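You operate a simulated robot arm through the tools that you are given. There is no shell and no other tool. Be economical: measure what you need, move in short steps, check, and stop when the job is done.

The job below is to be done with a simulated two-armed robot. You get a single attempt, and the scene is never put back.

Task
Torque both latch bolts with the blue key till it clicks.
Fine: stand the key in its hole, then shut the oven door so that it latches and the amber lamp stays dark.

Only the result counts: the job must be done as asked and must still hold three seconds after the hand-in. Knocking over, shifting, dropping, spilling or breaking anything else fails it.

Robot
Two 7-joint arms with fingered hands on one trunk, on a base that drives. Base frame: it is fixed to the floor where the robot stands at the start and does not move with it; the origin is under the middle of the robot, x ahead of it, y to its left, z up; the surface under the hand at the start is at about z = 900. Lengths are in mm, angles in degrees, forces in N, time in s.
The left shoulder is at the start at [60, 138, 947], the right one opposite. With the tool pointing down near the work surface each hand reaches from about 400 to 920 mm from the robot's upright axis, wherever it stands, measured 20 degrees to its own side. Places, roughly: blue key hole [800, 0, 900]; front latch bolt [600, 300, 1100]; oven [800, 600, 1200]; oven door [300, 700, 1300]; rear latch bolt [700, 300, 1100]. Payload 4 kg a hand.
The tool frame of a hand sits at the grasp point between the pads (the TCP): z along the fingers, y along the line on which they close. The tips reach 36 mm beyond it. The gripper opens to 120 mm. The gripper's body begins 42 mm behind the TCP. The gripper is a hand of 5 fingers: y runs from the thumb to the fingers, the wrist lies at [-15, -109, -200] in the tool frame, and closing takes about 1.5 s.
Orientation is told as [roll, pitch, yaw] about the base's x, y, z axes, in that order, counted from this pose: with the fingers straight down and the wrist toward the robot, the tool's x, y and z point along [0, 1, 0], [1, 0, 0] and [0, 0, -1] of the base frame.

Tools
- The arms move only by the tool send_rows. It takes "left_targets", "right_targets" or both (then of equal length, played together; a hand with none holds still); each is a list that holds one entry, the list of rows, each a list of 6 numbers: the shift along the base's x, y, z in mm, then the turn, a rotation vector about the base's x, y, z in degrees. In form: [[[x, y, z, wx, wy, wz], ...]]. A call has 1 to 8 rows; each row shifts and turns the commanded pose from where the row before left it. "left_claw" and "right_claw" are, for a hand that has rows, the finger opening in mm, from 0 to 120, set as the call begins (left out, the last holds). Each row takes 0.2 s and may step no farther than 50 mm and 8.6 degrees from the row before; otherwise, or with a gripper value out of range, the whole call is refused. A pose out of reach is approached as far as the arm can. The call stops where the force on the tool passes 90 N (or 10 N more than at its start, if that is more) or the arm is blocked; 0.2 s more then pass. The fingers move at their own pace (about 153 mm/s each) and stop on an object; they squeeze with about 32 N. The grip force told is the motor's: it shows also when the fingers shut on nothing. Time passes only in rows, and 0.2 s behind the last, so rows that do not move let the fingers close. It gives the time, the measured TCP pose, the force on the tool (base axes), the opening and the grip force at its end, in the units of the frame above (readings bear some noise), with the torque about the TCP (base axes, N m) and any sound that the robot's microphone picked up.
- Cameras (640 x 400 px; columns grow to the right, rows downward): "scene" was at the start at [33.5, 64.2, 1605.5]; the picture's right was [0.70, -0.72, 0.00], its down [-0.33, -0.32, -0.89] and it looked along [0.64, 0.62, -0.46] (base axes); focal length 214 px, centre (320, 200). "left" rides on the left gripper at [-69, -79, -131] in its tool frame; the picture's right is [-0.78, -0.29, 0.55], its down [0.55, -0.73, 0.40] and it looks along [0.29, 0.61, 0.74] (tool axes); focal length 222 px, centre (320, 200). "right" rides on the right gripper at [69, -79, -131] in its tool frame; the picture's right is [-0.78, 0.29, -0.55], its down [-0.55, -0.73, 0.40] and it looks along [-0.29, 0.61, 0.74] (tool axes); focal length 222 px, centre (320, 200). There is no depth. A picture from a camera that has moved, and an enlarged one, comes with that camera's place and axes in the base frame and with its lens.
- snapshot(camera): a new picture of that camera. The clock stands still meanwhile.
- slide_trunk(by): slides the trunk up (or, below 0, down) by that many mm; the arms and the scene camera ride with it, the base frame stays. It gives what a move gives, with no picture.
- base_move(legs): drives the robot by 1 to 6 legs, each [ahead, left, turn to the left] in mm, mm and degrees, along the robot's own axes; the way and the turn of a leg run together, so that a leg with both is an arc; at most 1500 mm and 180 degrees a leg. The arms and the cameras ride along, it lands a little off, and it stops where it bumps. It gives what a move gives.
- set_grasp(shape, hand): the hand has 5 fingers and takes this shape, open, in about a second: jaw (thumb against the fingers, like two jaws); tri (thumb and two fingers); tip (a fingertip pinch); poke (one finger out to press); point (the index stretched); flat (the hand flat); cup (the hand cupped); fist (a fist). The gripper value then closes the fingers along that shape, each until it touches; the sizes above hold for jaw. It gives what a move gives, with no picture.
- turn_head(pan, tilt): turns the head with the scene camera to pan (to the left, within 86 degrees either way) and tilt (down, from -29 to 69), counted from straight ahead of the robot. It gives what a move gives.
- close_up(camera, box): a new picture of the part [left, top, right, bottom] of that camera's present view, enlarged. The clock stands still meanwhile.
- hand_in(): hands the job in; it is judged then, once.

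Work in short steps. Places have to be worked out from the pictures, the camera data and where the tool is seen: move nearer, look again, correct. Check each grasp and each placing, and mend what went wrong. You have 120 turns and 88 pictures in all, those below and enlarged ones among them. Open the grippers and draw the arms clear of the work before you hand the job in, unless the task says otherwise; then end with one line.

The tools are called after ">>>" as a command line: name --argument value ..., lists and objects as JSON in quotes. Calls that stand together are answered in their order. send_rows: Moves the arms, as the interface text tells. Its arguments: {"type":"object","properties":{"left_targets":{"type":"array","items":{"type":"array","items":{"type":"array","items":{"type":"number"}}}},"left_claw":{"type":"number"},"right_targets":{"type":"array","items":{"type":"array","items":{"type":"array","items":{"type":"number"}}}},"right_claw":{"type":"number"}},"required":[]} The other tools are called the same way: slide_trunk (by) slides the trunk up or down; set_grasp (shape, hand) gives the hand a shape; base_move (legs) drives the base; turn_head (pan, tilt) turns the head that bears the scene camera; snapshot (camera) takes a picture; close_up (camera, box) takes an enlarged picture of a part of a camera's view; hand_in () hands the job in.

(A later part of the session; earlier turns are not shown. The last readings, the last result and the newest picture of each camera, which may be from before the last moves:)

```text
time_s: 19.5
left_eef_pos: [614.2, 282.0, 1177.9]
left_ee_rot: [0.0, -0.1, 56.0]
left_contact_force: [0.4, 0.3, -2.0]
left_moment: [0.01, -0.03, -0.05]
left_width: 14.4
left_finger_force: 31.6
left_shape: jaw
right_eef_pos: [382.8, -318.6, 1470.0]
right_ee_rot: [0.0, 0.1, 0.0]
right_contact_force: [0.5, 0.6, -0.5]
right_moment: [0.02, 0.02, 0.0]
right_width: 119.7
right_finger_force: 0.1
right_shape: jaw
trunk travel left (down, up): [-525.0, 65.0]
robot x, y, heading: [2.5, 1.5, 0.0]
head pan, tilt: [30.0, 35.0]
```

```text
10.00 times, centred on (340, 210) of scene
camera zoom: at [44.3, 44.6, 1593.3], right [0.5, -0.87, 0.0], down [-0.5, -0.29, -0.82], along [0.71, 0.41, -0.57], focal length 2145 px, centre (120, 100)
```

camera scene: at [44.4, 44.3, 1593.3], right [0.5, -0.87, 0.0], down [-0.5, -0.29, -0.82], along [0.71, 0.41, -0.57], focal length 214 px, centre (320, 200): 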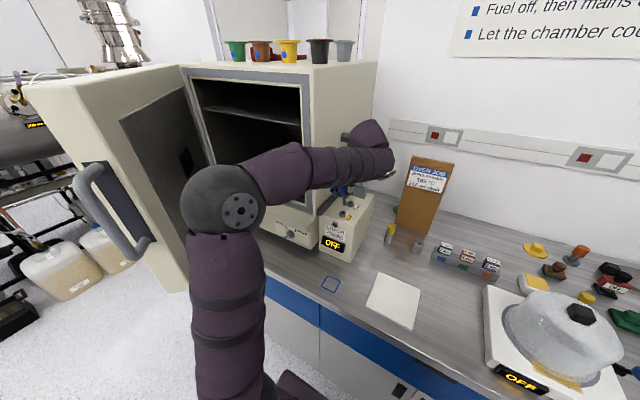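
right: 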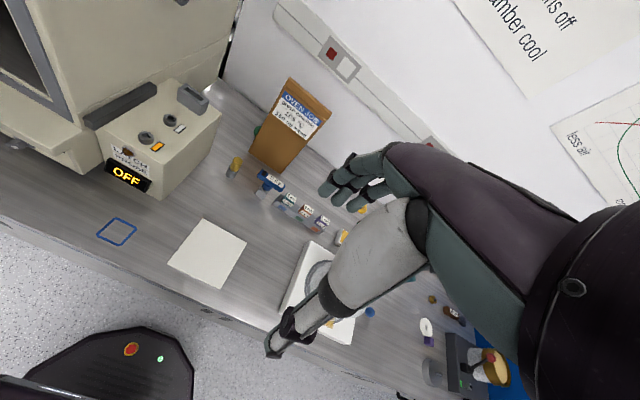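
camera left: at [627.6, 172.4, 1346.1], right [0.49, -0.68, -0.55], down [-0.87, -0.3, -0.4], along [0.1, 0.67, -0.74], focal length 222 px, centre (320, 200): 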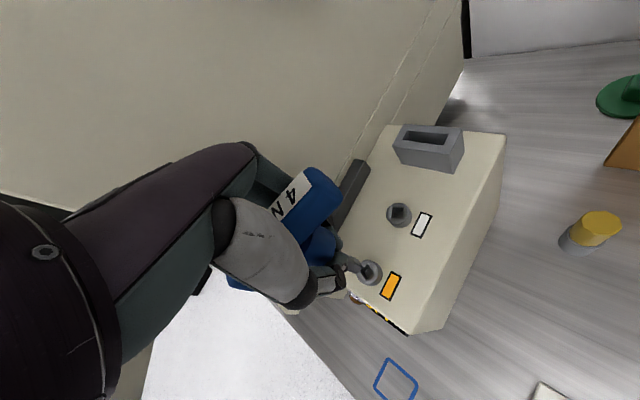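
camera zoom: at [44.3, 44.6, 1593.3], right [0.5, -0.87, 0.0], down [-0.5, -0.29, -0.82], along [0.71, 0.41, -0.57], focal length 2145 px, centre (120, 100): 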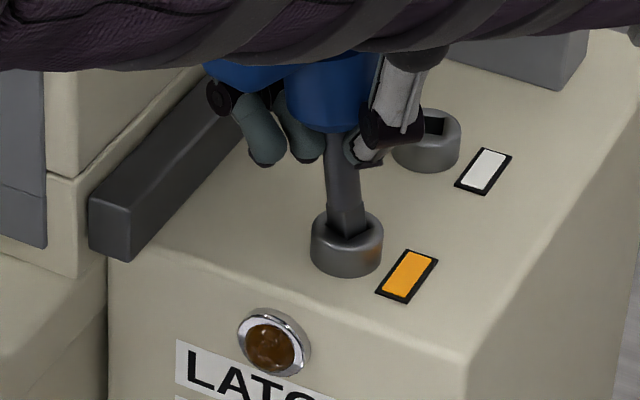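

The bit is entering with no force. Continue down slowly until it bottoms.

>>> send_rows --left_targets '[[[0, 0, -3, 0, 0, 0], [0, 0, -3, 0, 0, 0], [0, 0, -3, 0, 0, 0], [0, 0, -2, 0, 0, 0], [0, 0, 0, 0, 0, 0]]]'

>>> close_up --camera "scene" --box '[320, 190, 360, 230]'

```text
time_s: 20.7
left_eef_pos: [613.7, 282.0, 1168.8]
left_ee_rot: [-0.1, -0.2, 55.9]
left_contact_force: [3.6, 0.5, 19.5]
left_moment: [-0.08, -0.07, -0.04]
left_width: 15.6
left_finger_force: 31.4
left_shape: jaw
right_eef_pos: [381.7, -320.6, 1469.5]
right_ee_rot: [-0.1, -0.1, 0.0]
right_contact_force: [0.2, 0.2, 0.0]
right_moment: [0.02, 0.0, -0.02]
right_width: 119.8
right_finger_force: 0.1
right_shape: jaw
trunk travel left (down, up): [-525.0, 65.0]
robot x, y, heading: [-2.9, 1.1, 0.3]
head pan, tilt: [30.0, 35.0]
```

```text
10.00 times, centred on (340, 210) of scene
camera zoom: at [42.9, 43.6, 1593.6], right [0.5, -0.87, 0.0], down [-0.5, -0.29, -0.82], along [0.71, 0.41, -0.57], focal length 2145 px, centre (120, 100)
```

zoom: 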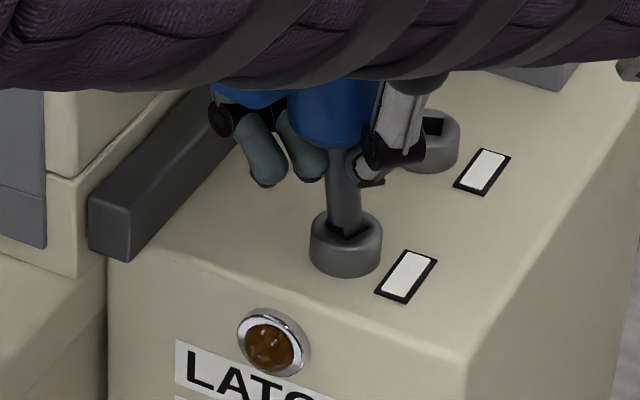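

Seated (19 N), and the front flag went from orange to white. Now turn clockwise in steps and watch torque and sound.

>>> send_rows --left_targets '[[[0, 0, 2, 0, 0, -4], [0, 0, 0, 0, 0, -4], [0, 0, 0, 0, 0, -4], [0, 0, 0, 0, 0, -4]]]'

```text
time_s: 21.7
left_eef_pos: [612.2, 281.5, 1169.7]
left_ee_rot: [0.0, 0.1, 39.8]
left_contact_force: [3.6, -2.0, 13.9]
left_moment: [-0.16, -0.13, 0.06]
left_width: 15.3
left_finger_force: 32.2
left_shape: jaw
right_eef_pos: [381.9, -320.9, 1471.3]
right_ee_rot: [-0.1, 0.1, 0.0]
right_contact_force: [-0.1, 0.2, 0.2]
right_moment: [0.0, 0.0, 0.01]
right_width: 119.8
right_finger_force: 0.1
right_shape: jaw
trunk travel left (down, up): [-525.0, 65.0]
robot x, y, heading: [0.7, -2.9, -0.1]
head pan, tilt: [30.0, 35.0]
```

Little torque yet; check whether the key turned with the hand.

>>> close_up --camera "left" --box '[220, 140, 420, 320]'

>>> close_up --camera "scene" --box '[320, 190, 360, 230]'

```text
2.22 times, centred on (320, 230) of left
camera zoom: at [596.6, 175.8, 1300.0], right [0.28, -0.79, -0.55], down [-0.92, -0.05, -0.4], along [0.29, 0.61, -0.74], focal length 494 px, centre (320, 133)
```

zoom: 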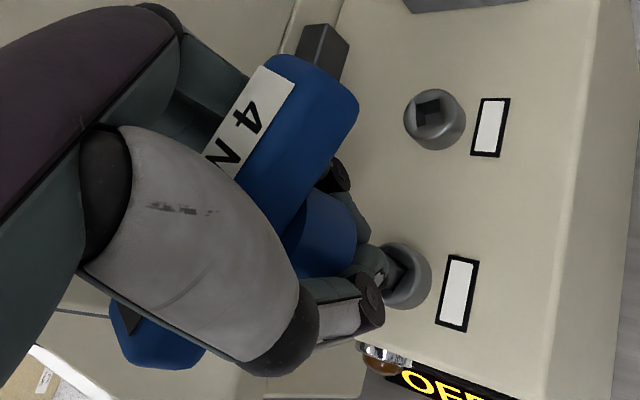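

```text
10.00 times, centred on (340, 210) of scene
camera zoom: at [43.4, 43.6, 1593.3], right [0.5, -0.87, 0.0], down [-0.5, -0.29, -0.82], along [0.71, 0.41, -0.57], focal length 2145 px, centre (120, 100)
```

zoom: 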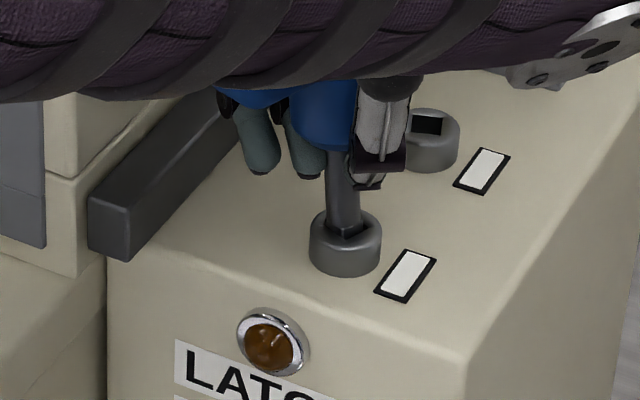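

The key stayed at ≈70° while the hand turned: slack in the grip. Continue turning to see if the bar catches on the fingers.

>>> send_rows --left_targets '[[[0, 0, 0, 0, 0, -4], [0, 0, 0, 0, 0, -4], [0, 0, 0, 0, 0, -4]]]'

>>> close_up --camera "left" --box '[220, 140, 420, 320]'

```text
time_s: 22.5
left_eef_pos: [612.7, 280.4, 1168.7]
left_ee_rot: [-0.1, -0.2, 27.9]
left_contact_force: [5.5, -4.6, 9.5]
left_moment: [-0.35, -0.27, 0.16]
left_width: 14.8
left_finger_force: 31.6
left_shape: jaw
right_eef_pos: [381.9, -320.9, 1469.5]
right_ee_rot: [0.1, 0.1, 0.0]
right_contact_force: [-1.4, 0.3, 0.9]
right_moment: [0.0, -0.01, 0.0]
right_width: 119.9
right_finger_force: 0.1
right_shape: jaw
trunk travel left (down, up): [-525.0, 65.0]
robot x, y, heading: [0.4, 1.2, 0.0]
head pan, tilt: [30.0, 35.0]
```

```text
2.22 times, centred on (320, 230) of left
camera zoom: at [575.9, 180.7, 1299.9], right [0.11, -0.83, -0.55], down [-0.91, 0.14, -0.4], along [0.41, 0.54, -0.74], focal length 494 px, centre (320, 133)
```

zoom: 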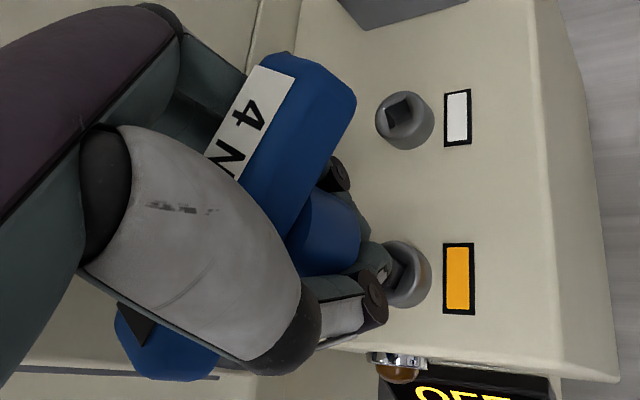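

The bar now turns with the hand (caught), and the flag shows orange again. Continue clockwise.

>>> send_rows --left_targets '[[[0, 0, -1, 0, 0, -4], [0, 0, 0, 0, 0, -4], [0, 0, 0, 0, 0, -4], [0, 0, 0, 0, 0, -4]]]'

>>> close_up --camera "left" --box '[220, 140, 420, 320]'

>>> close_up --camera "scene" --box '[320, 190, 360, 230]'

```text
time_s: 23.5
left_eef_pos: [613.2, 280.0, 1168.6]
left_ee_rot: [0.0, -0.1, 11.9]
left_contact_force: [5.5, -10.0, 14.7]
left_moment: [-0.5, -0.2, 0.09]
left_width: 14.5
left_finger_force: 32.1
left_shape: jaw
right_eef_pos: [381.7, -320.9, 1470.0]
right_ee_rot: [0.1, 0.0, 0.0]
right_contact_force: [0.4, 0.0, -0.3]
right_moment: [0.03, 0.02, -0.01]
right_width: 119.9
right_finger_force: 0.1
right_shape: jaw
trunk travel left (down, up): [-525.0, 65.0]
robot x, y, heading: [-2.5, 1.9, -0.0]
head pan, tilt: [30.0, 35.0]
```

```text
2.22 times, centred on (320, 230) of left
camera zoom: at [549.8, 194.8, 1299.4], right [-0.12, -0.83, -0.55], down [-0.83, 0.39, -0.4], along [0.54, 0.41, -0.74], focal length 494 px, centre (320, 133)
```

zoom: 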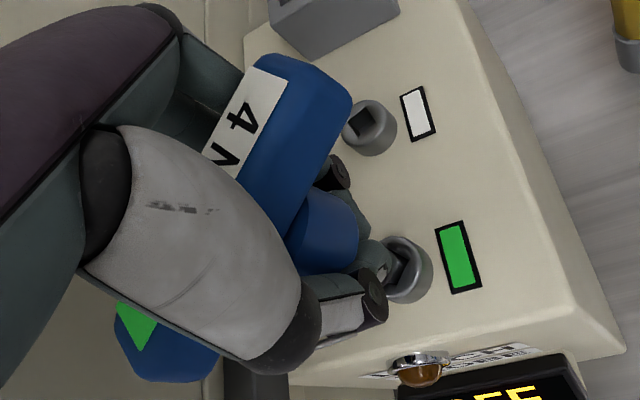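

```text
10.00 times, centred on (340, 210) of scene
camera zoom: at [43.6, 42.4, 1593.5], right [0.5, -0.87, 0.0], down [-0.5, -0.29, -0.82], along [0.71, 0.41, -0.57], focal length 2145 px, centre (120, 100)
```

zoom: 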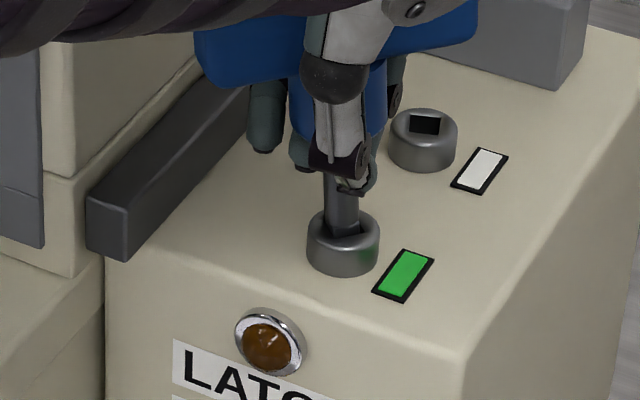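

The front flag and the key's own window both turned green. No sound was reported, so I hold still a moment to see if it stays.

>>> send_rows --left_targets '[[[0, 0, 0, 0, 0, 0], [0, 0, 0, 0, 0, 0]]]'

>>> close_up --camera "left" --box '[220, 190, 420, 340]'

```text
time_s: 24.1
left_eef_pos: [613.6, 281.2, 1168.4]
left_ee_rot: [0.0, -0.1, 12.0]
left_contact_force: [6.0, -9.4, 16.6]
left_moment: [-0.54, -0.24, 0.1]
left_width: 15.0
left_finger_force: 31.7
left_shape: jaw
right_eef_pos: [382.5, -321.7, 1469.3]
right_ee_rot: [0.1, 0.0, 0.1]
right_contact_force: [-0.5, -0.2, 0.1]
right_moment: [0.0, -0.01, -0.02]
right_width: 119.8
right_finger_force: 0.2
right_shape: jaw
trunk travel left (down, up): [-525.0, 65.0]
robot x, y, heading: [0.0, -2.0, 0.1]
head pan, tilt: [30.0, 35.0]
```

```text
2.67 times, centred on (320, 265) of left
camera zoom: at [549.8, 194.9, 1299.4], right [-0.12, -0.83, -0.55], down [-0.83, 0.39, -0.4], along [0.54, 0.41, -0.74], focal length 592 px, centre (320, 27)
```

zoom: 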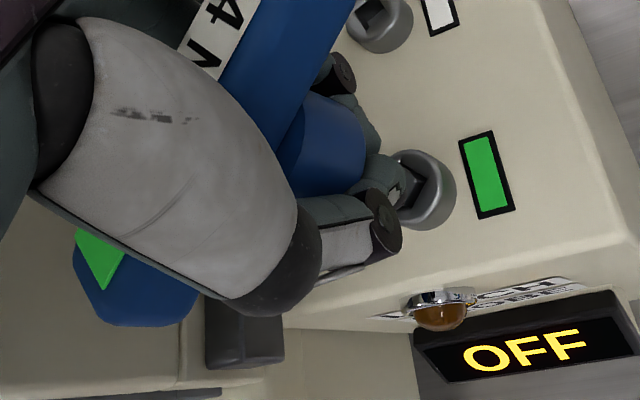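

Green holds. Lift the key straight out of the front bolt.

>>> send_rows --left_targets '[[[0, 0, 5, 0, 0, 0], [0, 0, 5, 0, 0, 0], [0, 0, 10, 0, 0, 0], [0, 0, 20, 0, 0, 0], [0, 0, 25, 0, 0, 0], [0, 0, 0, 0, 0, 0]]]'

>>> snapshot --camera "left"

>>> close_up --camera "scene" --box '[310, 170, 370, 230]'

```text
time_s: 25.5
left_eef_pos: [612.2, 283.1, 1230.9]
left_ee_rot: [0.0, 0.0, 11.9]
left_contact_force: [0.5, 0.4, -3.5]
left_moment: [-0.02, 0.02, -0.01]
left_width: 14.4
left_finger_force: 31.8
left_shape: jaw
right_eef_pos: [382.5, -319.9, 1470.0]
right_ee_rot: [0.1, 0.0, -0.1]
right_contact_force: [-0.2, -0.2, 0.4]
right_moment: [-0.02, 0.02, 0.02]
right_width: 119.6
right_finger_force: 0.0
right_shape: jaw
trunk travel left (down, up): [-525.0, 65.0]
robot x, y, heading: [0.3, -1.7, 0.1]
head pan, tilt: [30.0, 35.0]
```

```text
40 pictures are left
camera left: at [550.3, 196.6, 1363.2], right [-0.12, -0.83, -0.55], down [-0.83, 0.38, -0.4], along [0.54, 0.41, -0.74], focal length 222 px, centre (320, 200)
```

left: 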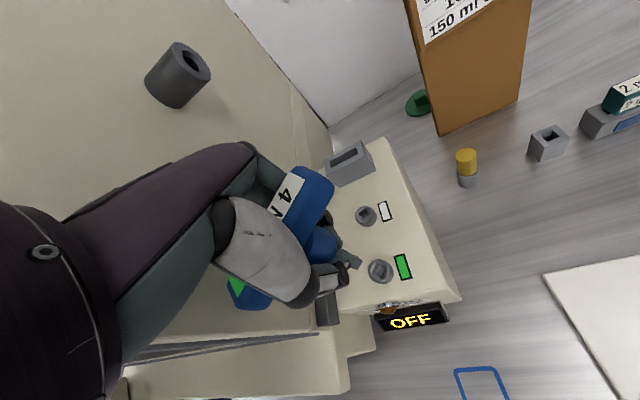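

```text
6.67 times, centred on (340, 200) of scene
camera zoom: at [44.6, 44.6, 1593.3], right [0.5, -0.87, 0.0], down [-0.5, -0.29, -0.82], along [0.71, 0.41, -0.57], focal length 1430 px, centre (187, 200)
```

zoom: 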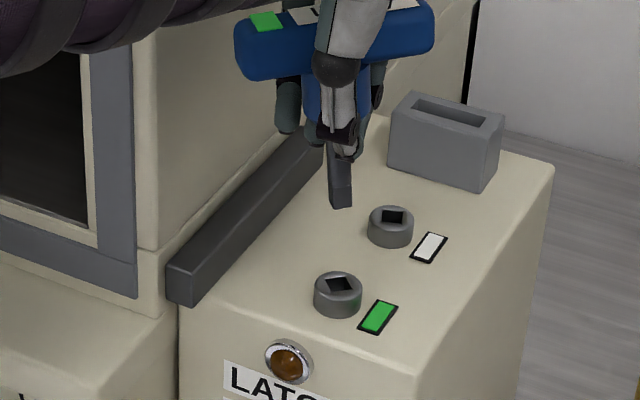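

Front stays green. Now swing the hand to yaw ≈79 while moving over the rear bolt (687,281).

>>> send_rows --left_targets '[[[9.4, -0.2, 0, 0, 0, 8.4], [9.4, -0.2, 0, 0, 0, 8.4], [9.4, -0.2, 0, 0, 0, 8.4], [9.4, -0.2, 0, 0, 0, 8.4], [9.4, -0.2, 0, 0, 0, 8.4], [9.4, -0.2, 0, 0, 0, 8.4], [9.4, -0.2, 0, 0, 0, 8.4], [8.6, -0.2, 0, 0, 0, 8.4]]]'

>>> close_up --camera "left" --box '[240, 150, 420, 300]'

>>> close_up --camera "scene" --box '[320, 170, 380, 230]'

```text
time_s: 27.3
left_eef_pos: [688.5, 279.5, 1230.9]
left_ee_rot: [0.0, -0.1, 79.3]
left_contact_force: [0.1, 0.4, -3.0]
left_moment: [0.0, -0.01, 0.01]
left_width: 14.4
left_finger_force: 32.3
left_shape: jaw
right_eef_pos: [384.2, -319.3, 1470.1]
right_ee_rot: [0.0, 0.0, 0.0]
right_contact_force: [-0.2, -0.1, -0.3]
right_moment: [0.04, 0.04, -0.02]
right_width: 119.8
right_finger_force: 0.0
right_shape: jaw
trunk travel left (down, up): [-525.0, 65.0]
robot x, y, heading: [2.6, 0.9, -0.1]
head pan, tilt: [30.0, 35.0]
```

```text
2.67 times, centred on (330, 225) of left
camera zoom: at [742.4, 188.4, 1362.9], right [0.72, -0.43, -0.55], down [-0.68, -0.62, -0.4], along [-0.17, 0.66, -0.74], focal length 592 px, centre (293, 133)
```

zoom: 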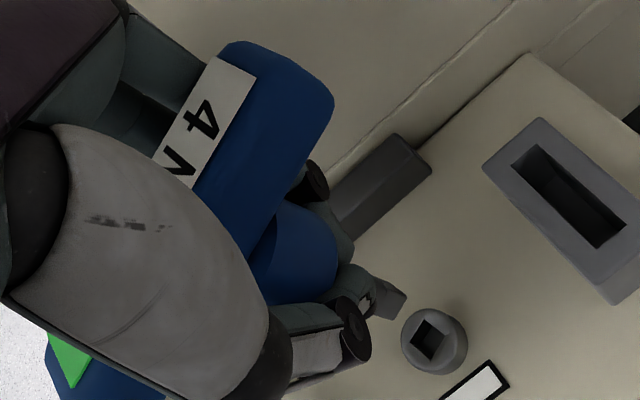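

```text
6.67 times, centred on (350, 200) of scene
camera zoom: at [45.5, 44.2, 1593.3], right [0.5, -0.87, 0.0], down [-0.5, -0.29, -0.82], along [0.71, 0.41, -0.57], focal length 1430 px, centre (120, 200)
```

zoom: 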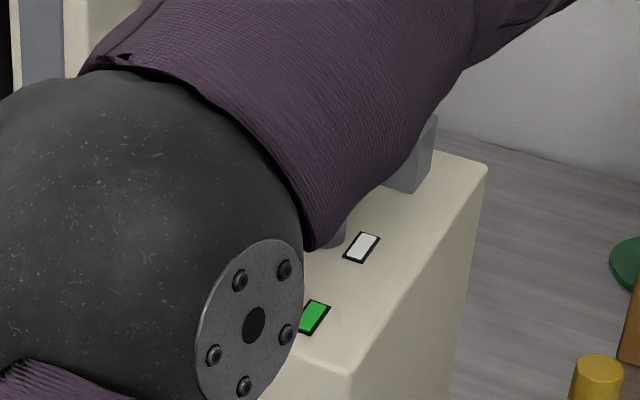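

Bar yaw reads ≈115°, socket ~110°. I zoom on the tip and rear socket, and try the right camera for a second view.

>>> close_up --camera "left" --box '[360, 240, 430, 300]'

>>> close_up --camera "right" --box '[0, 0, 80, 50]'

```text
6.67 times, centred on (395, 270) of left
camera zoom: at [742.4, 188.4, 1362.9], right [0.72, -0.43, -0.55], down [-0.68, -0.62, -0.4], along [-0.17, 0.66, -0.74], focal length 1481 px, centre (-180, -267)
```

zoom: 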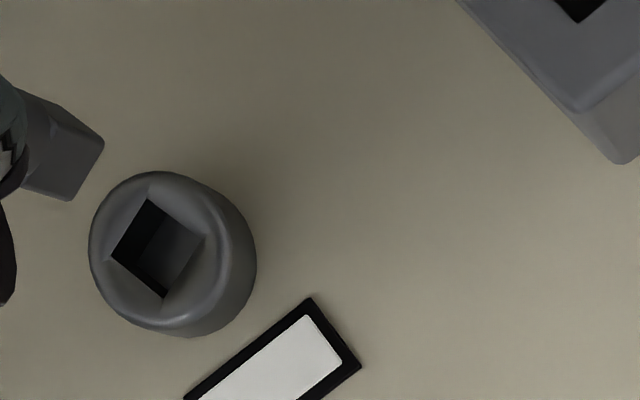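

```text
8.00 times, centred on (40, 25) of right
camera zoom: at [305.5, -250.8, 1601.1], right [0.29, -0.78, 0.55], down [-0.74, -0.55, -0.4], along [0.61, -0.29, -0.74], focal length 1777 px, centre (2560, 1600)
```

zoom: 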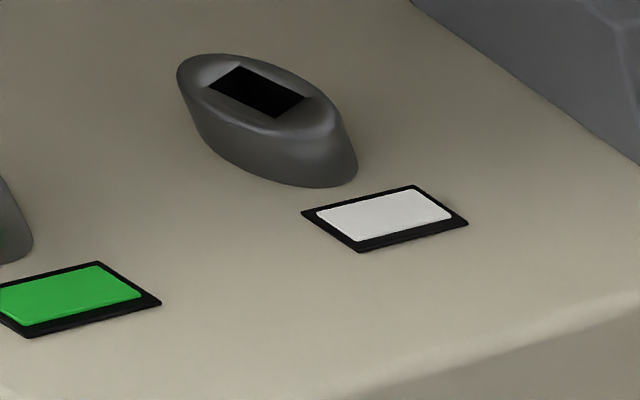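

Bit and socket edges are parallel, so yaw is good. Estimates of the offset differ by a few mm, so I take half of it (−4,−1), descend 32 mm and look again.

>>> send_rows --left_targets '[[[-4, -1, 0, 0, 0, 0], [0, 0, -16, 0, 0, 0], [0, 0, -16, 0, 0, 0], [0, 0, 0, 0, 0, 0]]]'

>>> close_up --camera "left" --box '[350, 240, 420, 300]'

>>> close_up --camera "right" --box '[0, 0, 80, 50]'

```text
time_s: 28.3
left_eef_pos: [683.1, 279.9, 1200.2]
left_ee_rot: [0.0, 0.1, 79.2]
left_contact_force: [-0.3, -0.4, -2.3]
left_moment: [-0.01, 0.01, -0.07]
left_width: 14.7
left_finger_force: 31.9
left_shape: jaw
right_eef_pos: [383.5, -320.1, 1470.7]
right_ee_rot: [-0.1, 0.0, 0.1]
right_contact_force: [-0.5, 1.0, -0.8]
right_moment: [0.03, -0.01, 0.0]
right_width: 119.8
right_finger_force: 0.0
right_shape: jaw
trunk travel left (down, up): [-525.0, 65.0]
robot x, y, heading: [1.0, 1.3, -0.2]
head pan, tilt: [30.0, 35.0]
```

```text
6.67 times, centred on (385, 270) of left
camera zoom: at [737.4, 187.9, 1331.1], right [0.72, -0.43, -0.55], down [-0.68, -0.62, -0.4], along [-0.17, 0.66, -0.74], focal length 1481 px, centre (-113, -267)
```

zoom: 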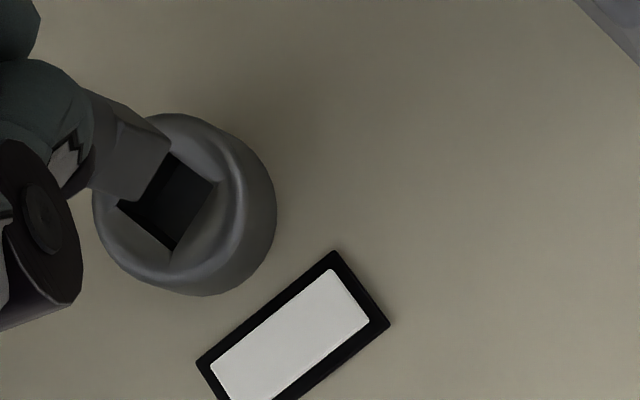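

```text
8.00 times, centred on (40, 25) of right
camera zoom: at [304.2, -250.4, 1601.5], right [0.29, -0.78, 0.55], down [-0.73, -0.55, -0.4], along [0.61, -0.29, -0.74], focal length 1777 px, centre (2560, 1600)
```

zoom: 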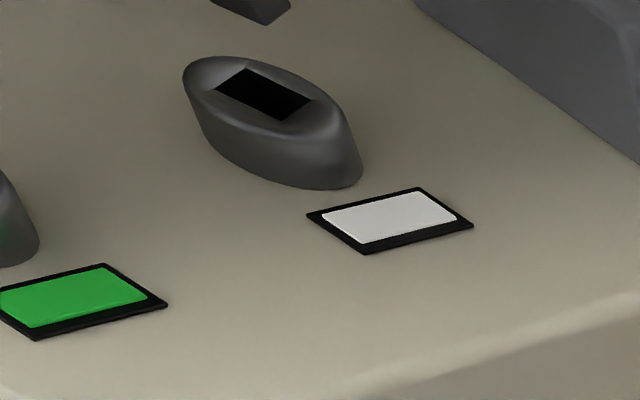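

Solving both views jointly: the tip needs (−4.4,+1.7) and is ~22 mm above the socket top. Apply and lower 27 mm gently.

>>> send_rows --left_targets '[[[-4.4, 1.7, 0, 0, 0, 0], [0, 0, -9, 0, 0, 0], [0, 0, -8, 0, 0, 0], [0, 0, -4, 0, 0, 0], [0, 0, -3, 0, 0, 0], [0, 0, -3, 0, 0, 0], [0, 0, 0, 0, 0, 0]]]'

>>> close_up --camera "left" --box '[350, 240, 420, 300]'

>>> close_up --camera "right" --box '[0, 0, 80, 50]'

```text
time_s: 29.9
left_eef_pos: [679.0, 281.2, 1172.7]
left_ee_rot: [0.0, -0.1, 79.2]
left_contact_force: [0.7, -2.6, -1.0]
left_moment: [-0.08, -0.05, -0.02]
left_width: 14.8
left_finger_force: 32.1
left_shape: jaw
right_eef_pos: [383.1, -319.0, 1469.9]
right_ee_rot: [0.1, 0.0, 0.0]
right_contact_force: [0.9, 0.5, 0.4]
right_moment: [0.01, 0.0, 0.0]
right_width: 120.0
right_finger_force: 0.2
right_shape: jaw
trunk travel left (down, up): [-525.0, 65.0]
robot x, y, heading: [0.9, -2.2, 0.1]
head pan, tilt: [30.0, 35.0]
```

```text
6.67 times, centred on (385, 270) of left
camera zoom: at [733.0, 189.2, 1304.3], right [0.72, -0.43, -0.55], down [-0.68, -0.62, -0.4], along [-0.17, 0.66, -0.74], focal length 1481 px, centre (-113, -267)
```

zoom: 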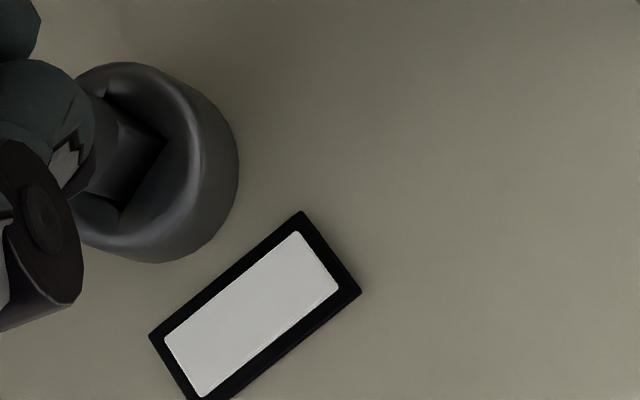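

```text
8.00 times, centred on (40, 25) of right
camera zoom: at [304.3, -250.8, 1601.4], right [0.29, -0.79, 0.55], down [-0.74, -0.55, -0.4], along [0.61, -0.29, -0.74], focal length 1777 px, centre (2560, 1600)
```

zoom: 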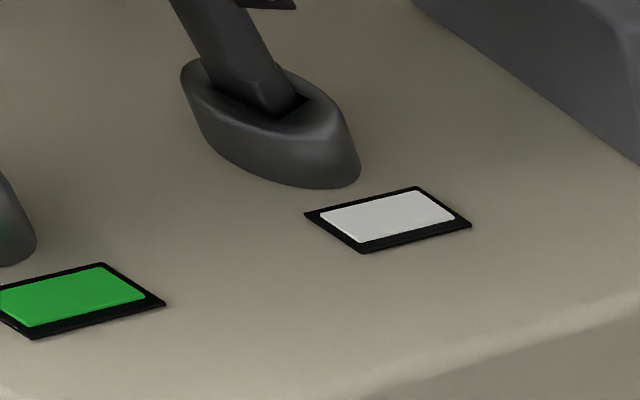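

The bit is in the socket. Lower further till it seats.

>>> send_rows --left_targets '[[[0, 0, -2, 0, 0, 0], [0, 0, -2, 0, 0, 0], [0, 0, -2, 0, 0, 0], [0, 0, 0, 0, 0, 0]]]'

```text
time_s: 30.9
left_eef_pos: [679.1, 280.8, 1169.3]
left_ee_rot: [-0.2, -0.1, 79.3]
left_contact_force: [2.5, -1.6, 7.8]
left_moment: [-0.15, -0.14, 0.01]
left_width: 14.8
left_finger_force: 32.2
left_shape: jaw
right_eef_pos: [383.3, -320.2, 1470.7]
right_ee_rot: [0.0, 0.1, 0.0]
right_contact_force: [-0.2, 0.3, 0.3]
right_moment: [0.01, 0.01, 0.01]
right_width: 119.8
right_finger_force: 0.1
right_shape: jaw
trunk travel left (down, up): [-525.0, 65.0]
robot x, y, heading: [-0.8, -2.0, -0.1]
head pan, tilt: [30.0, 35.0]
```

Seated. Turn clockwise 12°, then check the flag.

>>> send_rows --left_targets '[[[0, 0, 0, 0, 0, -4], [0, 0, 0, 0, 0, -4], [0, 0, 0, 0, 0, -4]]]'

>>> close_up --camera "left" --box '[220, 180, 440, 340]'

```text
time_s: 31.7
left_eef_pos: [679.1, 279.6, 1168.8]
left_ee_rot: [-0.1, -0.1, 67.1]
left_contact_force: [6.2, -0.7, 13.6]
left_moment: [-0.1, -0.35, 0.06]
left_width: 14.9
left_finger_force: 31.8
left_shape: jaw
right_eef_pos: [382.3, -320.3, 1470.3]
right_ee_rot: [0.0, 0.1, -0.1]
right_contact_force: [-0.1, 0.0, 0.6]
right_moment: [-0.01, 0.03, -0.02]
right_width: 119.5
right_finger_force: 0.1
right_shape: jaw
trunk travel left (down, up): [-525.0, 65.0]
robot x, y, heading: [-1.9, -2.9, 0.1]
head pan, tilt: [30.0, 35.0]
```

```text
2.50 times, centred on (330, 260) of left
camera zoom: at [712.5, 179.8, 1299.7], right [0.61, -0.57, -0.55], down [-0.79, -0.46, -0.4], along [-0.02, 0.68, -0.74], focal length 555 px, centre (295, 50)
```

zoom: 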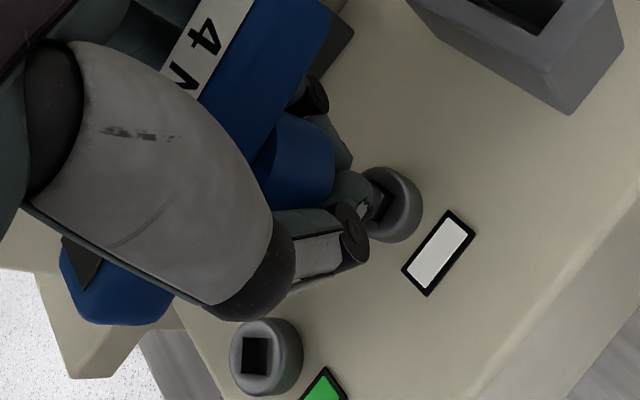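

Key window is black now, rear flag white; continue in 4° steps.

>>> send_rows --left_targets '[[[0, 0, 0, 0, 0, -4], [0, 0, 0, 0, 0, -4]]]'

>>> send_rows --left_targets '[[[0, 0, 0, 0, 0, -4]]]'

>>> close_up --camera "left" --box '[220, 180, 440, 340]'

```text
time_s: 32.3
left_eef_pos: [679.7, 279.9, 1167.9]
left_ee_rot: [-0.1, -0.1, 59.0]
left_contact_force: [8.5, -0.3, 14.4]
left_moment: [-0.1, -0.48, 0.08]
left_width: 14.6
left_finger_force: 31.5
left_shape: jaw
right_eef_pos: [382.8, -320.3, 1469.9]
right_ee_rot: [0.0, 0.1, 0.0]
right_contact_force: [0.0, -0.3, -0.3]
right_moment: [-0.01, 0.02, 0.0]
right_width: 119.4
right_finger_force: 0.0
right_shape: jaw
trunk travel left (down, up): [-525.0, 65.0]
robot x, y, heading: [-1.5, -2.0, -0.1]
head pan, tilt: [30.0, 35.0]
```

```text
time_s: 32.7
left_eef_pos: [679.2, 280.8, 1168.9]
left_ee_rot: [-0.2, -0.2, 55.2]
left_contact_force: [10.0, -0.8, 14.7]
left_moment: [-0.08, -0.47, 0.09]
left_width: 14.8
left_finger_force: 31.7
left_shape: jaw
right_eef_pos: [383.1, -319.4, 1470.4]
right_ee_rot: [0.0, 0.0, 0.0]
right_contact_force: [-0.1, -0.1, 0.2]
right_moment: [0.01, 0.01, 0.01]
right_width: 119.7
right_finger_force: 0.0
right_shape: jaw
trunk travel left (down, up): [-525.0, 65.0]
robot x, y, heading: [2.8, -3.0, -0.1]
head pan, tilt: [30.0, 35.0]
```

```text
2.50 times, centred on (330, 260) of left
camera zoom: at [691.1, 174.8, 1299.5], right [0.48, -0.69, -0.55], down [-0.87, -0.29, -0.4], along [0.12, 0.67, -0.74], focal length 555 px, centre (295, 50)
```

zoom: 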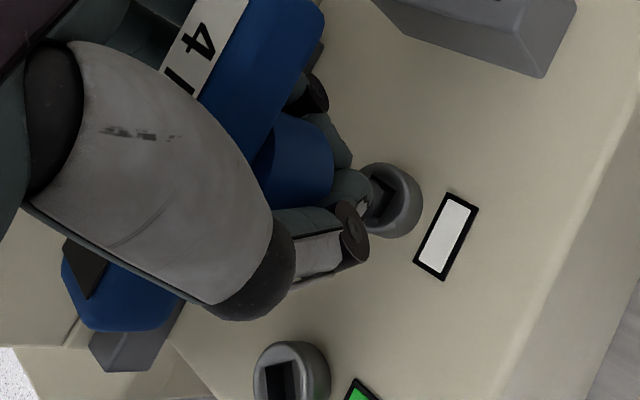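

Still white, window black. Continue.

>>> send_rows --left_targets '[[[0, 0, 0, 0, 0, -4]]]'

>>> send_rows --left_targets '[[[0, 0, 0, 0, 0, -4]]]'

>>> close_up --camera "left" --box '[220, 180, 440, 340]'

```text
time_s: 33.1
left_eef_pos: [680.1, 281.6, 1168.0]
left_ee_rot: [-0.1, -0.1, 51.1]
left_contact_force: [10.2, -0.9, 15.1]
left_moment: [-0.07, -0.53, 0.08]
left_width: 15.0
left_finger_force: 31.9
left_shape: jaw
right_eef_pos: [382.6, -321.3, 1469.7]
right_ee_rot: [-0.1, 0.1, 0.0]
right_contact_force: [0.4, -0.3, 0.1]
right_moment: [0.01, 0.02, 0.02]
right_width: 119.9
right_finger_force: 0.1
right_shape: jaw
trunk travel left (down, up): [-525.0, 65.0]
robot x, y, heading: [-2.6, -1.7, 0.2]
head pan, tilt: [30.0, 35.0]
```

```text
time_s: 33.5
left_eef_pos: [679.3, 279.6, 1169.4]
left_ee_rot: [0.0, -0.1, 47.0]
left_contact_force: [11.6, -1.2, 17.4]
left_moment: [-0.11, -0.58, 0.1]
left_width: 15.1
left_finger_force: 32.0
left_shape: jaw
right_eef_pos: [382.1, -320.2, 1470.4]
right_ee_rot: [-0.1, 0.0, 0.1]
right_contact_force: [-0.1, 0.2, 0.5]
right_moment: [0.0, 0.0, -0.02]
right_width: 120.1
right_finger_force: 0.0
right_shape: jaw
trunk travel left (down, up): [-525.0, 65.0]
robot x, y, heading: [3.0, -2.3, 0.3]
head pan, tilt: [30.0, 35.0]
```

```text
2.50 times, centred on (330, 260) of left
camera zoom: at [676.4, 173.9, 1299.3], right [0.38, -0.75, -0.55], down [-0.9, -0.16, -0.4], along [0.21, 0.64, -0.74], focal length 555 px, centre (295, 50)
```

zoom: 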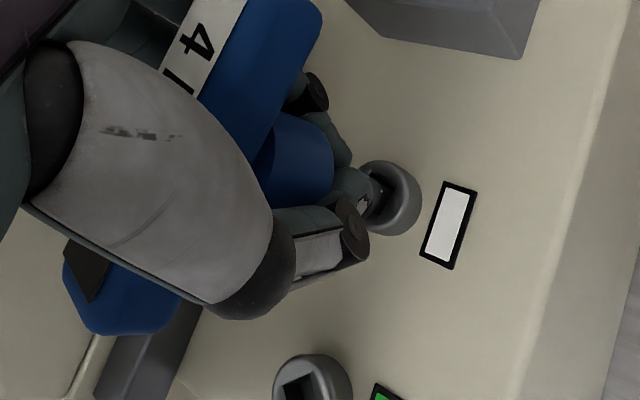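

Keep on turning.

>>> send_rows --left_targets '[[[0, 0, 0, 0, 0, -4]]]'

>>> send_rows --left_targets '[[[0, 0, 0, 0, 0, -4]]]'

>>> close_up --camera "left" --box '[220, 180, 440, 340]'

```text
time_s: 33.9
left_eef_pos: [679.5, 280.9, 1168.1]
left_ee_rot: [-0.1, -0.1, 43.1]
left_contact_force: [10.7, -1.3, 15.2]
left_moment: [-0.16, -0.56, 0.12]
left_width: 14.7
left_finger_force: 32.1
left_shape: jaw
right_eef_pos: [383.0, -320.1, 1470.0]
right_ee_rot: [0.0, 0.1, 0.0]
right_contact_force: [0.1, -0.1, 0.6]
right_moment: [-0.01, 0.0, -0.02]
right_width: 119.9
right_finger_force: 0.1
right_shape: jaw
trunk travel left (down, up): [-525.0, 65.0]
robot x, y, heading: [1.5, 2.8, 0.1]
head pan, tilt: [30.0, 35.0]
```

```text
time_s: 34.3
left_eef_pos: [679.5, 280.2, 1169.3]
left_ee_rot: [-0.2, -0.1, 39.1]
left_contact_force: [12.0, -2.9, 16.0]
left_moment: [-0.2, -0.64, 0.15]
left_width: 14.6
left_finger_force: 32.0
left_shape: jaw
right_eef_pos: [382.5, -319.8, 1469.5]
right_ee_rot: [0.0, 0.0, 0.0]
right_contact_force: [-0.2, -0.2, 1.0]
right_moment: [-0.01, 0.02, 0.03]
right_width: 119.8
right_finger_force: 0.0
right_shape: jaw
trunk travel left (down, up): [-525.0, 65.0]
robot x, y, heading: [-0.8, -1.2, -0.1]
head pan, tilt: [30.0, 35.0]
```

```text
2.50 times, centred on (330, 260) of left
camera zoom: at [662.0, 175.4, 1299.3], right [0.27, -0.79, -0.55], down [-0.92, -0.04, -0.4], along [0.3, 0.61, -0.74], focal length 555 px, centre (295, 50)
```

zoom: 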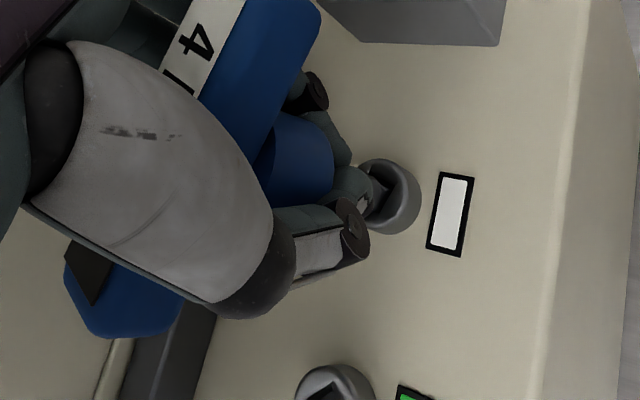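

Still white; turn 8° more.

>>> send_rows --left_targets '[[[0, 0, 0, 0, 0, -4], [0, 0, 0, 0, 0, -4]]]'

>>> close_up --camera "left" --box '[220, 180, 440, 340]'

```text
time_s: 34.9
left_eef_pos: [679.3, 280.6, 1168.9]
left_ee_rot: [0.0, -0.1, 31.1]
left_contact_force: [12.6, -3.7, 13.7]
left_moment: [-0.21, -0.68, 0.16]
left_width: 14.7
left_finger_force: 32.4
left_shape: jaw
right_eef_pos: [383.5, -321.2, 1470.1]
right_ee_rot: [0.1, 0.0, 0.0]
right_contact_force: [0.3, 0.5, -0.4]
right_moment: [0.01, 0.01, -0.02]
right_width: 120.0
right_finger_force: 0.1
right_shape: jaw
trunk travel left (down, up): [-525.0, 65.0]
robot x, y, heading: [1.1, -4.4, -0.2]
head pan, tilt: [30.0, 35.0]
```

```text
2.50 times, centred on (330, 260) of left
camera zoom: at [647.8, 178.6, 1299.3], right [0.16, -0.82, -0.55], down [-0.91, 0.09, -0.4], along [0.38, 0.56, -0.74], focal length 555 px, centre (295, 50)
```

zoom: 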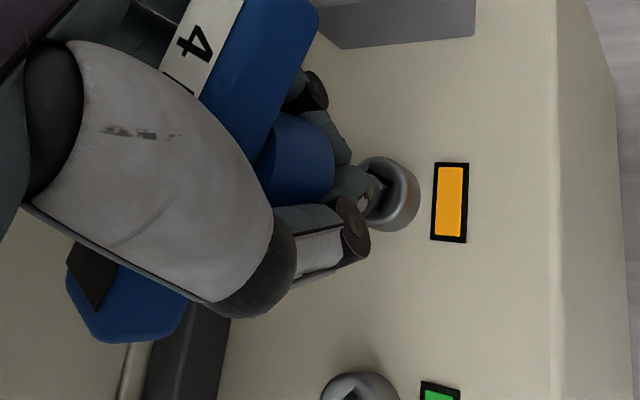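

Orange now: white = loose, orange = part-tight, green = done. Go on in small steps.

>>> send_rows --left_targets '[[[0, 0, 0, 0, 0, -4], [0, 0, 0, 0, 0, -4]]]'

>>> close_up --camera "left" --box '[220, 180, 440, 340]'

```text
time_s: 35.5
left_eef_pos: [679.6, 280.3, 1168.2]
left_ee_rot: [-0.1, -0.2, 23.1]
left_contact_force: [13.9, -3.9, 13.7]
left_moment: [-0.29, -0.75, 0.16]
left_width: 14.4
left_finger_force: 32.4
left_shape: jaw
right_eef_pos: [383.4, -320.5, 1469.4]
right_ee_rot: [0.1, 0.0, 0.0]
right_contact_force: [0.8, 0.4, 0.0]
right_moment: [0.01, 0.02, 0.03]
right_width: 119.6
right_finger_force: 0.1
right_shape: jaw
trunk travel left (down, up): [-525.0, 65.0]
robot x, y, heading: [2.2, 4.4, -0.0]
head pan, tilt: [30.0, 35.0]
```

```text
2.50 times, centred on (330, 260) of left
camera zoom: at [634.1, 183.9, 1299.2], right [0.04, -0.84, -0.55], down [-0.89, 0.22, -0.4], along [0.45, 0.5, -0.74], focal length 555 px, centre (295, 50)
```

zoom: 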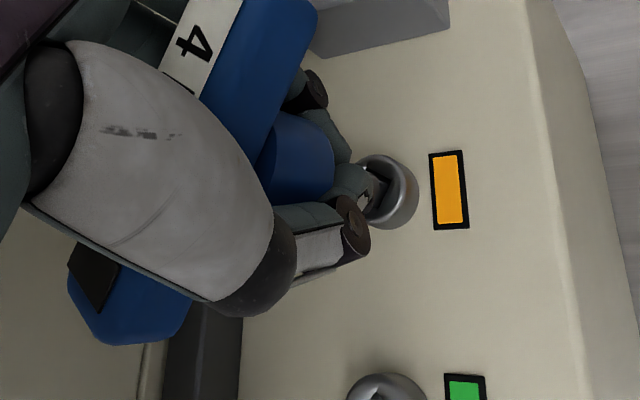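

Orange still; 8° more.

>>> send_rows --left_targets '[[[0, 0, 0, 0, 0, -4], [0, 0, 0, 0, 0, -4]]]'

>>> close_up --camera "left" --box '[220, 180, 440, 340]'

```text
time_s: 36.1
left_eef_pos: [679.8, 280.6, 1168.4]
left_ee_rot: [0.0, -0.1, 15.2]
left_contact_force: [12.9, -4.5, 15.9]
left_moment: [-0.26, -0.64, 0.06]
left_width: 14.6
left_finger_force: 31.9
left_shape: jaw
right_eef_pos: [383.5, -320.4, 1469.5]
right_ee_rot: [-0.1, 0.0, 0.0]
right_contact_force: [-0.5, -0.2, -0.4]
right_moment: [0.01, 0.01, 0.01]
right_width: 119.8
right_finger_force: 0.1
right_shape: jaw
trunk travel left (down, up): [-525.0, 65.0]
robot x, y, heading: [-0.4, 1.5, 0.3]
head pan, tilt: [30.0, 35.0]
```

```text
2.50 times, centred on (330, 260) of left
camera zoom: at [621.0, 191.4, 1298.9], right [-0.08, -0.83, -0.55], down [-0.85, 0.34, -0.4], along [0.52, 0.44, -0.74], focal length 555 px, centre (295, 50)
```

zoom: 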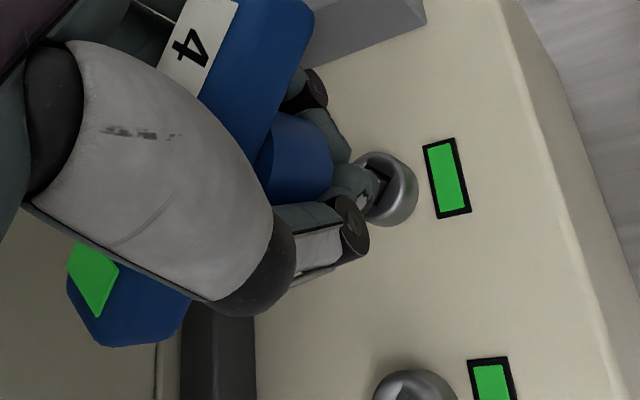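

Both flags and the key window are green. Lift the key straight out.

>>> send_rows --left_targets '[[[0, 0, 5, 0, 0, 0], [0, 0, 5, 0, 0, 0], [0, 0, 10, 0, 0, 0], [0, 0, 20, 0, 0, 0], [0, 0, 25, 0, 0, 0], [0, 0, 0, 0, 0, 0]]]'

>>> send_rows --left_targets '[[[0, -30, 0, 0, 0, -8], [0, -35, 0, 0, 0, -8], [10, -40, 0, 0, 0, -8], [15, -40, 0, 0, 0, -8], [15, -40, 0, 0, 0, -8], [15, -40, 0, 0, 0, -8], [15, -35, 0, 0, 0, -7]]]'

>>> snapshot --camera "left"

>>> snapshot --camera "scene"

```text
time_s: 37.5
left_eef_pos: [677.6, 280.7, 1232.7]
left_ee_rot: [0.0, 0.0, 15.2]
left_contact_force: [0.2, 0.1, -2.0]
left_moment: [0.03, -0.03, 0.03]
left_width: 13.1
left_finger_force: 32.4
left_shape: jaw
right_eef_pos: [383.6, -319.4, 1470.1]
right_ee_rot: [0.0, 0.0, 0.0]
right_contact_force: [0.9, -0.6, 0.4]
right_moment: [0.03, 0.01, 0.0]
right_width: 119.6
right_finger_force: 0.0
right_shape: jaw
trunk travel left (down, up): [-525.0, 65.0]
robot x, y, heading: [0.1, -0.1, 0.0]
head pan, tilt: [30.0, 35.0]
```

```text
time_s: 39.1
left_eef_pos: [750.4, 19.4, 1231.7]
left_ee_rot: [0.0, 0.2, -39.9]
left_contact_force: [-0.5, 0.5, -2.9]
left_moment: [-0.01, 0.02, 0.02]
left_width: 13.2
left_finger_force: 32.2
left_shape: jaw
right_eef_pos: [384.7, -321.4, 1468.7]
right_ee_rot: [0.0, 0.1, 0.0]
right_contact_force: [-0.6, 0.5, 0.6]
right_moment: [0.0, 0.01, 0.02]
right_width: 119.7
right_finger_force: 0.0
right_shape: jaw
trunk travel left (down, up): [-525.0, 65.0]
robot x, y, heading: [2.5, 1.7, 0.4]
head pan, tilt: [30.0, 35.0]
```

```text
23 pictures are left
camera left: at [646.2, 15.6, 1363.2], right [-0.73, -0.41, -0.55], down [-0.21, 0.89, -0.4], along [0.65, -0.17, -0.74], focal length 222 px, centre (320, 200)
```

left: 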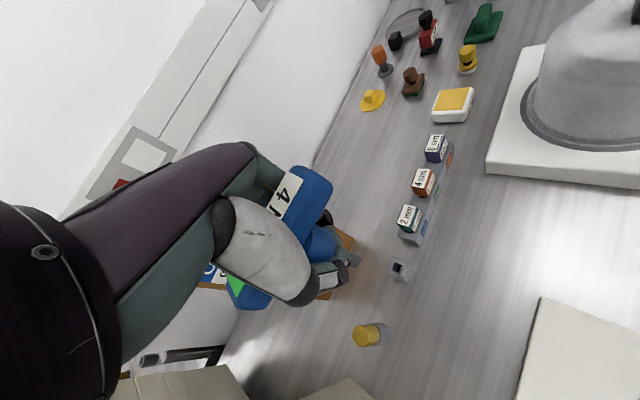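

```text
22 pictures are left
camera scene: at [45.9, 43.1, 1593.3], right [0.5, -0.87, 0.0], down [-0.5, -0.29, -0.82], along [0.71, 0.41, -0.57], focal length 214 px, centre (320, 200)
```

scene: 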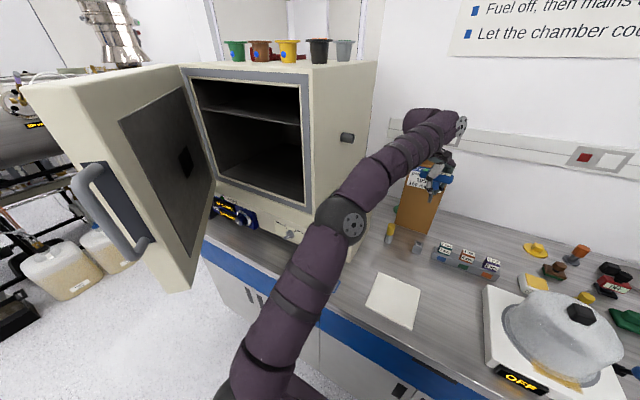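

Both bolts stay green; the key reads ≈0° yaw. The hole is about (26,−24) from the tip. Move over and descend to tip ~35 mm above the stand, then view from left and right cameras.

>>> send_rows --left_targets '[[[14, -12, 0, 0, 0, 0], [14, -11, 0, 0, 0, 0], [0, 0, -45, 0, 0, 0], [0, 0, -45, 0, 0, 0], [0, 0, -45, 0, 0, 0], [0, 0, -40, 0, 0, 0], [0, 0, -20, 0, 0, 0], [0, 0, 0, 0, 0, 0]]]'

>>> close_up --camera "left" --box '[320, 220, 420, 300]'

>>> close_up --camera "right" --box '[140, 80, 240, 160]'

```text
time_s: 40.9
left_eef_pos: [766.4, 6.7, 1169.7]
left_ee_rot: [0.0, 0.0, -39.8]
left_contact_force: [-1.0, 1.2, -2.2]
left_moment: [0.01, 0.01, 0.01]
left_width: 13.0
left_finger_force: 31.7
left_shape: jaw
left hand out of reach, approached as far as the arm can: row 2, 3, 4, 5
right_eef_pos: [383.7, -319.6, 1470.9]
right_ee_rot: [0.0, 0.0, 0.0]
right_contact_force: [0.2, -0.6, 0.5]
right_moment: [0.06, 0.03, 0.01]
right_width: 120.0
right_finger_force: 0.1
right_shape: jaw
trunk travel left (down, up): [-525.0, 65.0]
robot x, y, heading: [-0.6, -0.2, 0.2]
head pan, tilt: [30.0, 35.0]
```

```text
5.00 times, centred on (370, 260) of left
camera zoom: at [661.3, 2.0, 1300.8], right [-0.73, -0.42, -0.55], down [-0.21, 0.89, -0.4], along [0.65, -0.17, -0.74], focal length 1111 px, centre (70, -100)
```

zoom: 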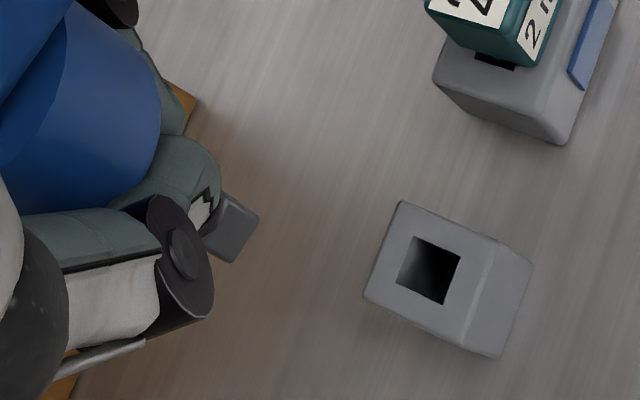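

```text
5.00 times, centred on (190, 120) of right
camera zoom: at [304.5, -250.0, 1601.5], right [0.29, -0.78, 0.55], down [-0.73, -0.55, -0.4], along [0.61, -0.29, -0.74], focal length 1111 px, centre (970, 600)
```

zoom: 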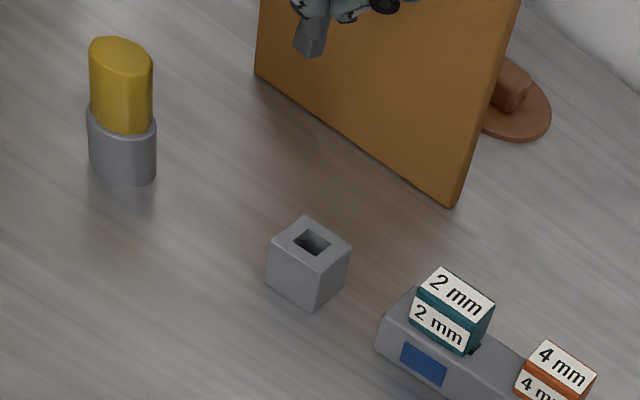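

Joint solve: hole at (782,−1.5,934), tip at (768,9.4,1098), i.e. 72 mm below TCP. Lower first, then shift (14.3,−10.9), staying ~25 mm above the hole.

>>> send_rows --left_targets '[[[0, 0, -40, 0, 0, 0], [0, 0, -40, 0, 0, 0], [5, -4, 0, 0, 0, 0], [5, -4, 0, 0, 0, 0], [4.3, -2.9, 0, 0, 0, 0], [0, 0, -40, 0, 0, 0], [0, 0, -20, 0, 0, 0], [0, 0, 0, 0, 0, 0]]]'

>>> close_up --camera "left" --box '[320, 220, 420, 300]'

>>> close_up --camera "right" --box '[160, 90, 240, 154]'

```text
time_s: 42.7
left_eef_pos: [780.4, -6.0, 1030.3]
left_ee_rot: [0.0, 0.1, -39.7]
left_contact_force: [0.1, -0.2, -2.4]
left_moment: [0.03, 0.01, 0.0]
left_width: 12.3
left_finger_force: 32.1
left_shape: jaw
right_eef_pos: [383.5, -319.4, 1469.8]
right_ee_rot: [0.0, 0.0, 0.0]
right_contact_force: [-0.3, -0.1, 0.4]
right_moment: [-0.03, 0.02, 0.02]
right_width: 119.9
right_finger_force: 0.1
right_shape: jaw
trunk travel left (down, up): [-525.0, 65.0]
robot x, y, heading: [1.7, 1.9, -0.1]
head pan, tilt: [30.0, 35.0]
```

```text
5.00 times, centred on (370, 260) of left
camera zoom: at [675.4, -9.4, 1159.8], right [-0.73, -0.42, -0.55], down [-0.21, 0.89, -0.4], along [0.65, -0.17, -0.74], focal length 1111 px, centre (70, -100)
```

zoom: 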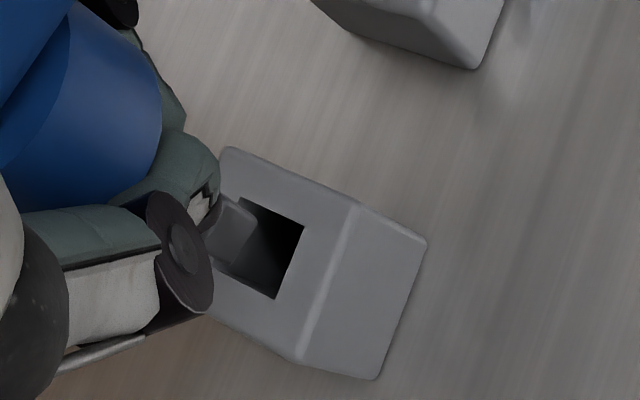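

```text
6.25 times, centred on (200, 122) of right
camera zoom: at [304.4, -250.5, 1601.5], right [0.29, -0.78, 0.55], down [-0.74, -0.55, -0.4], along [0.61, -0.29, -0.74], focal length 1388 px, centre (1070, 688)
```

zoom: 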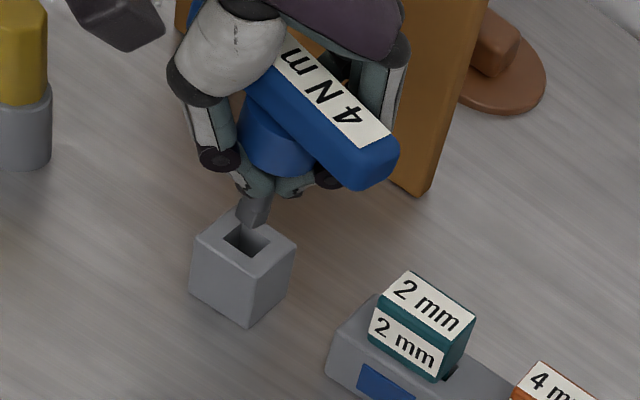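

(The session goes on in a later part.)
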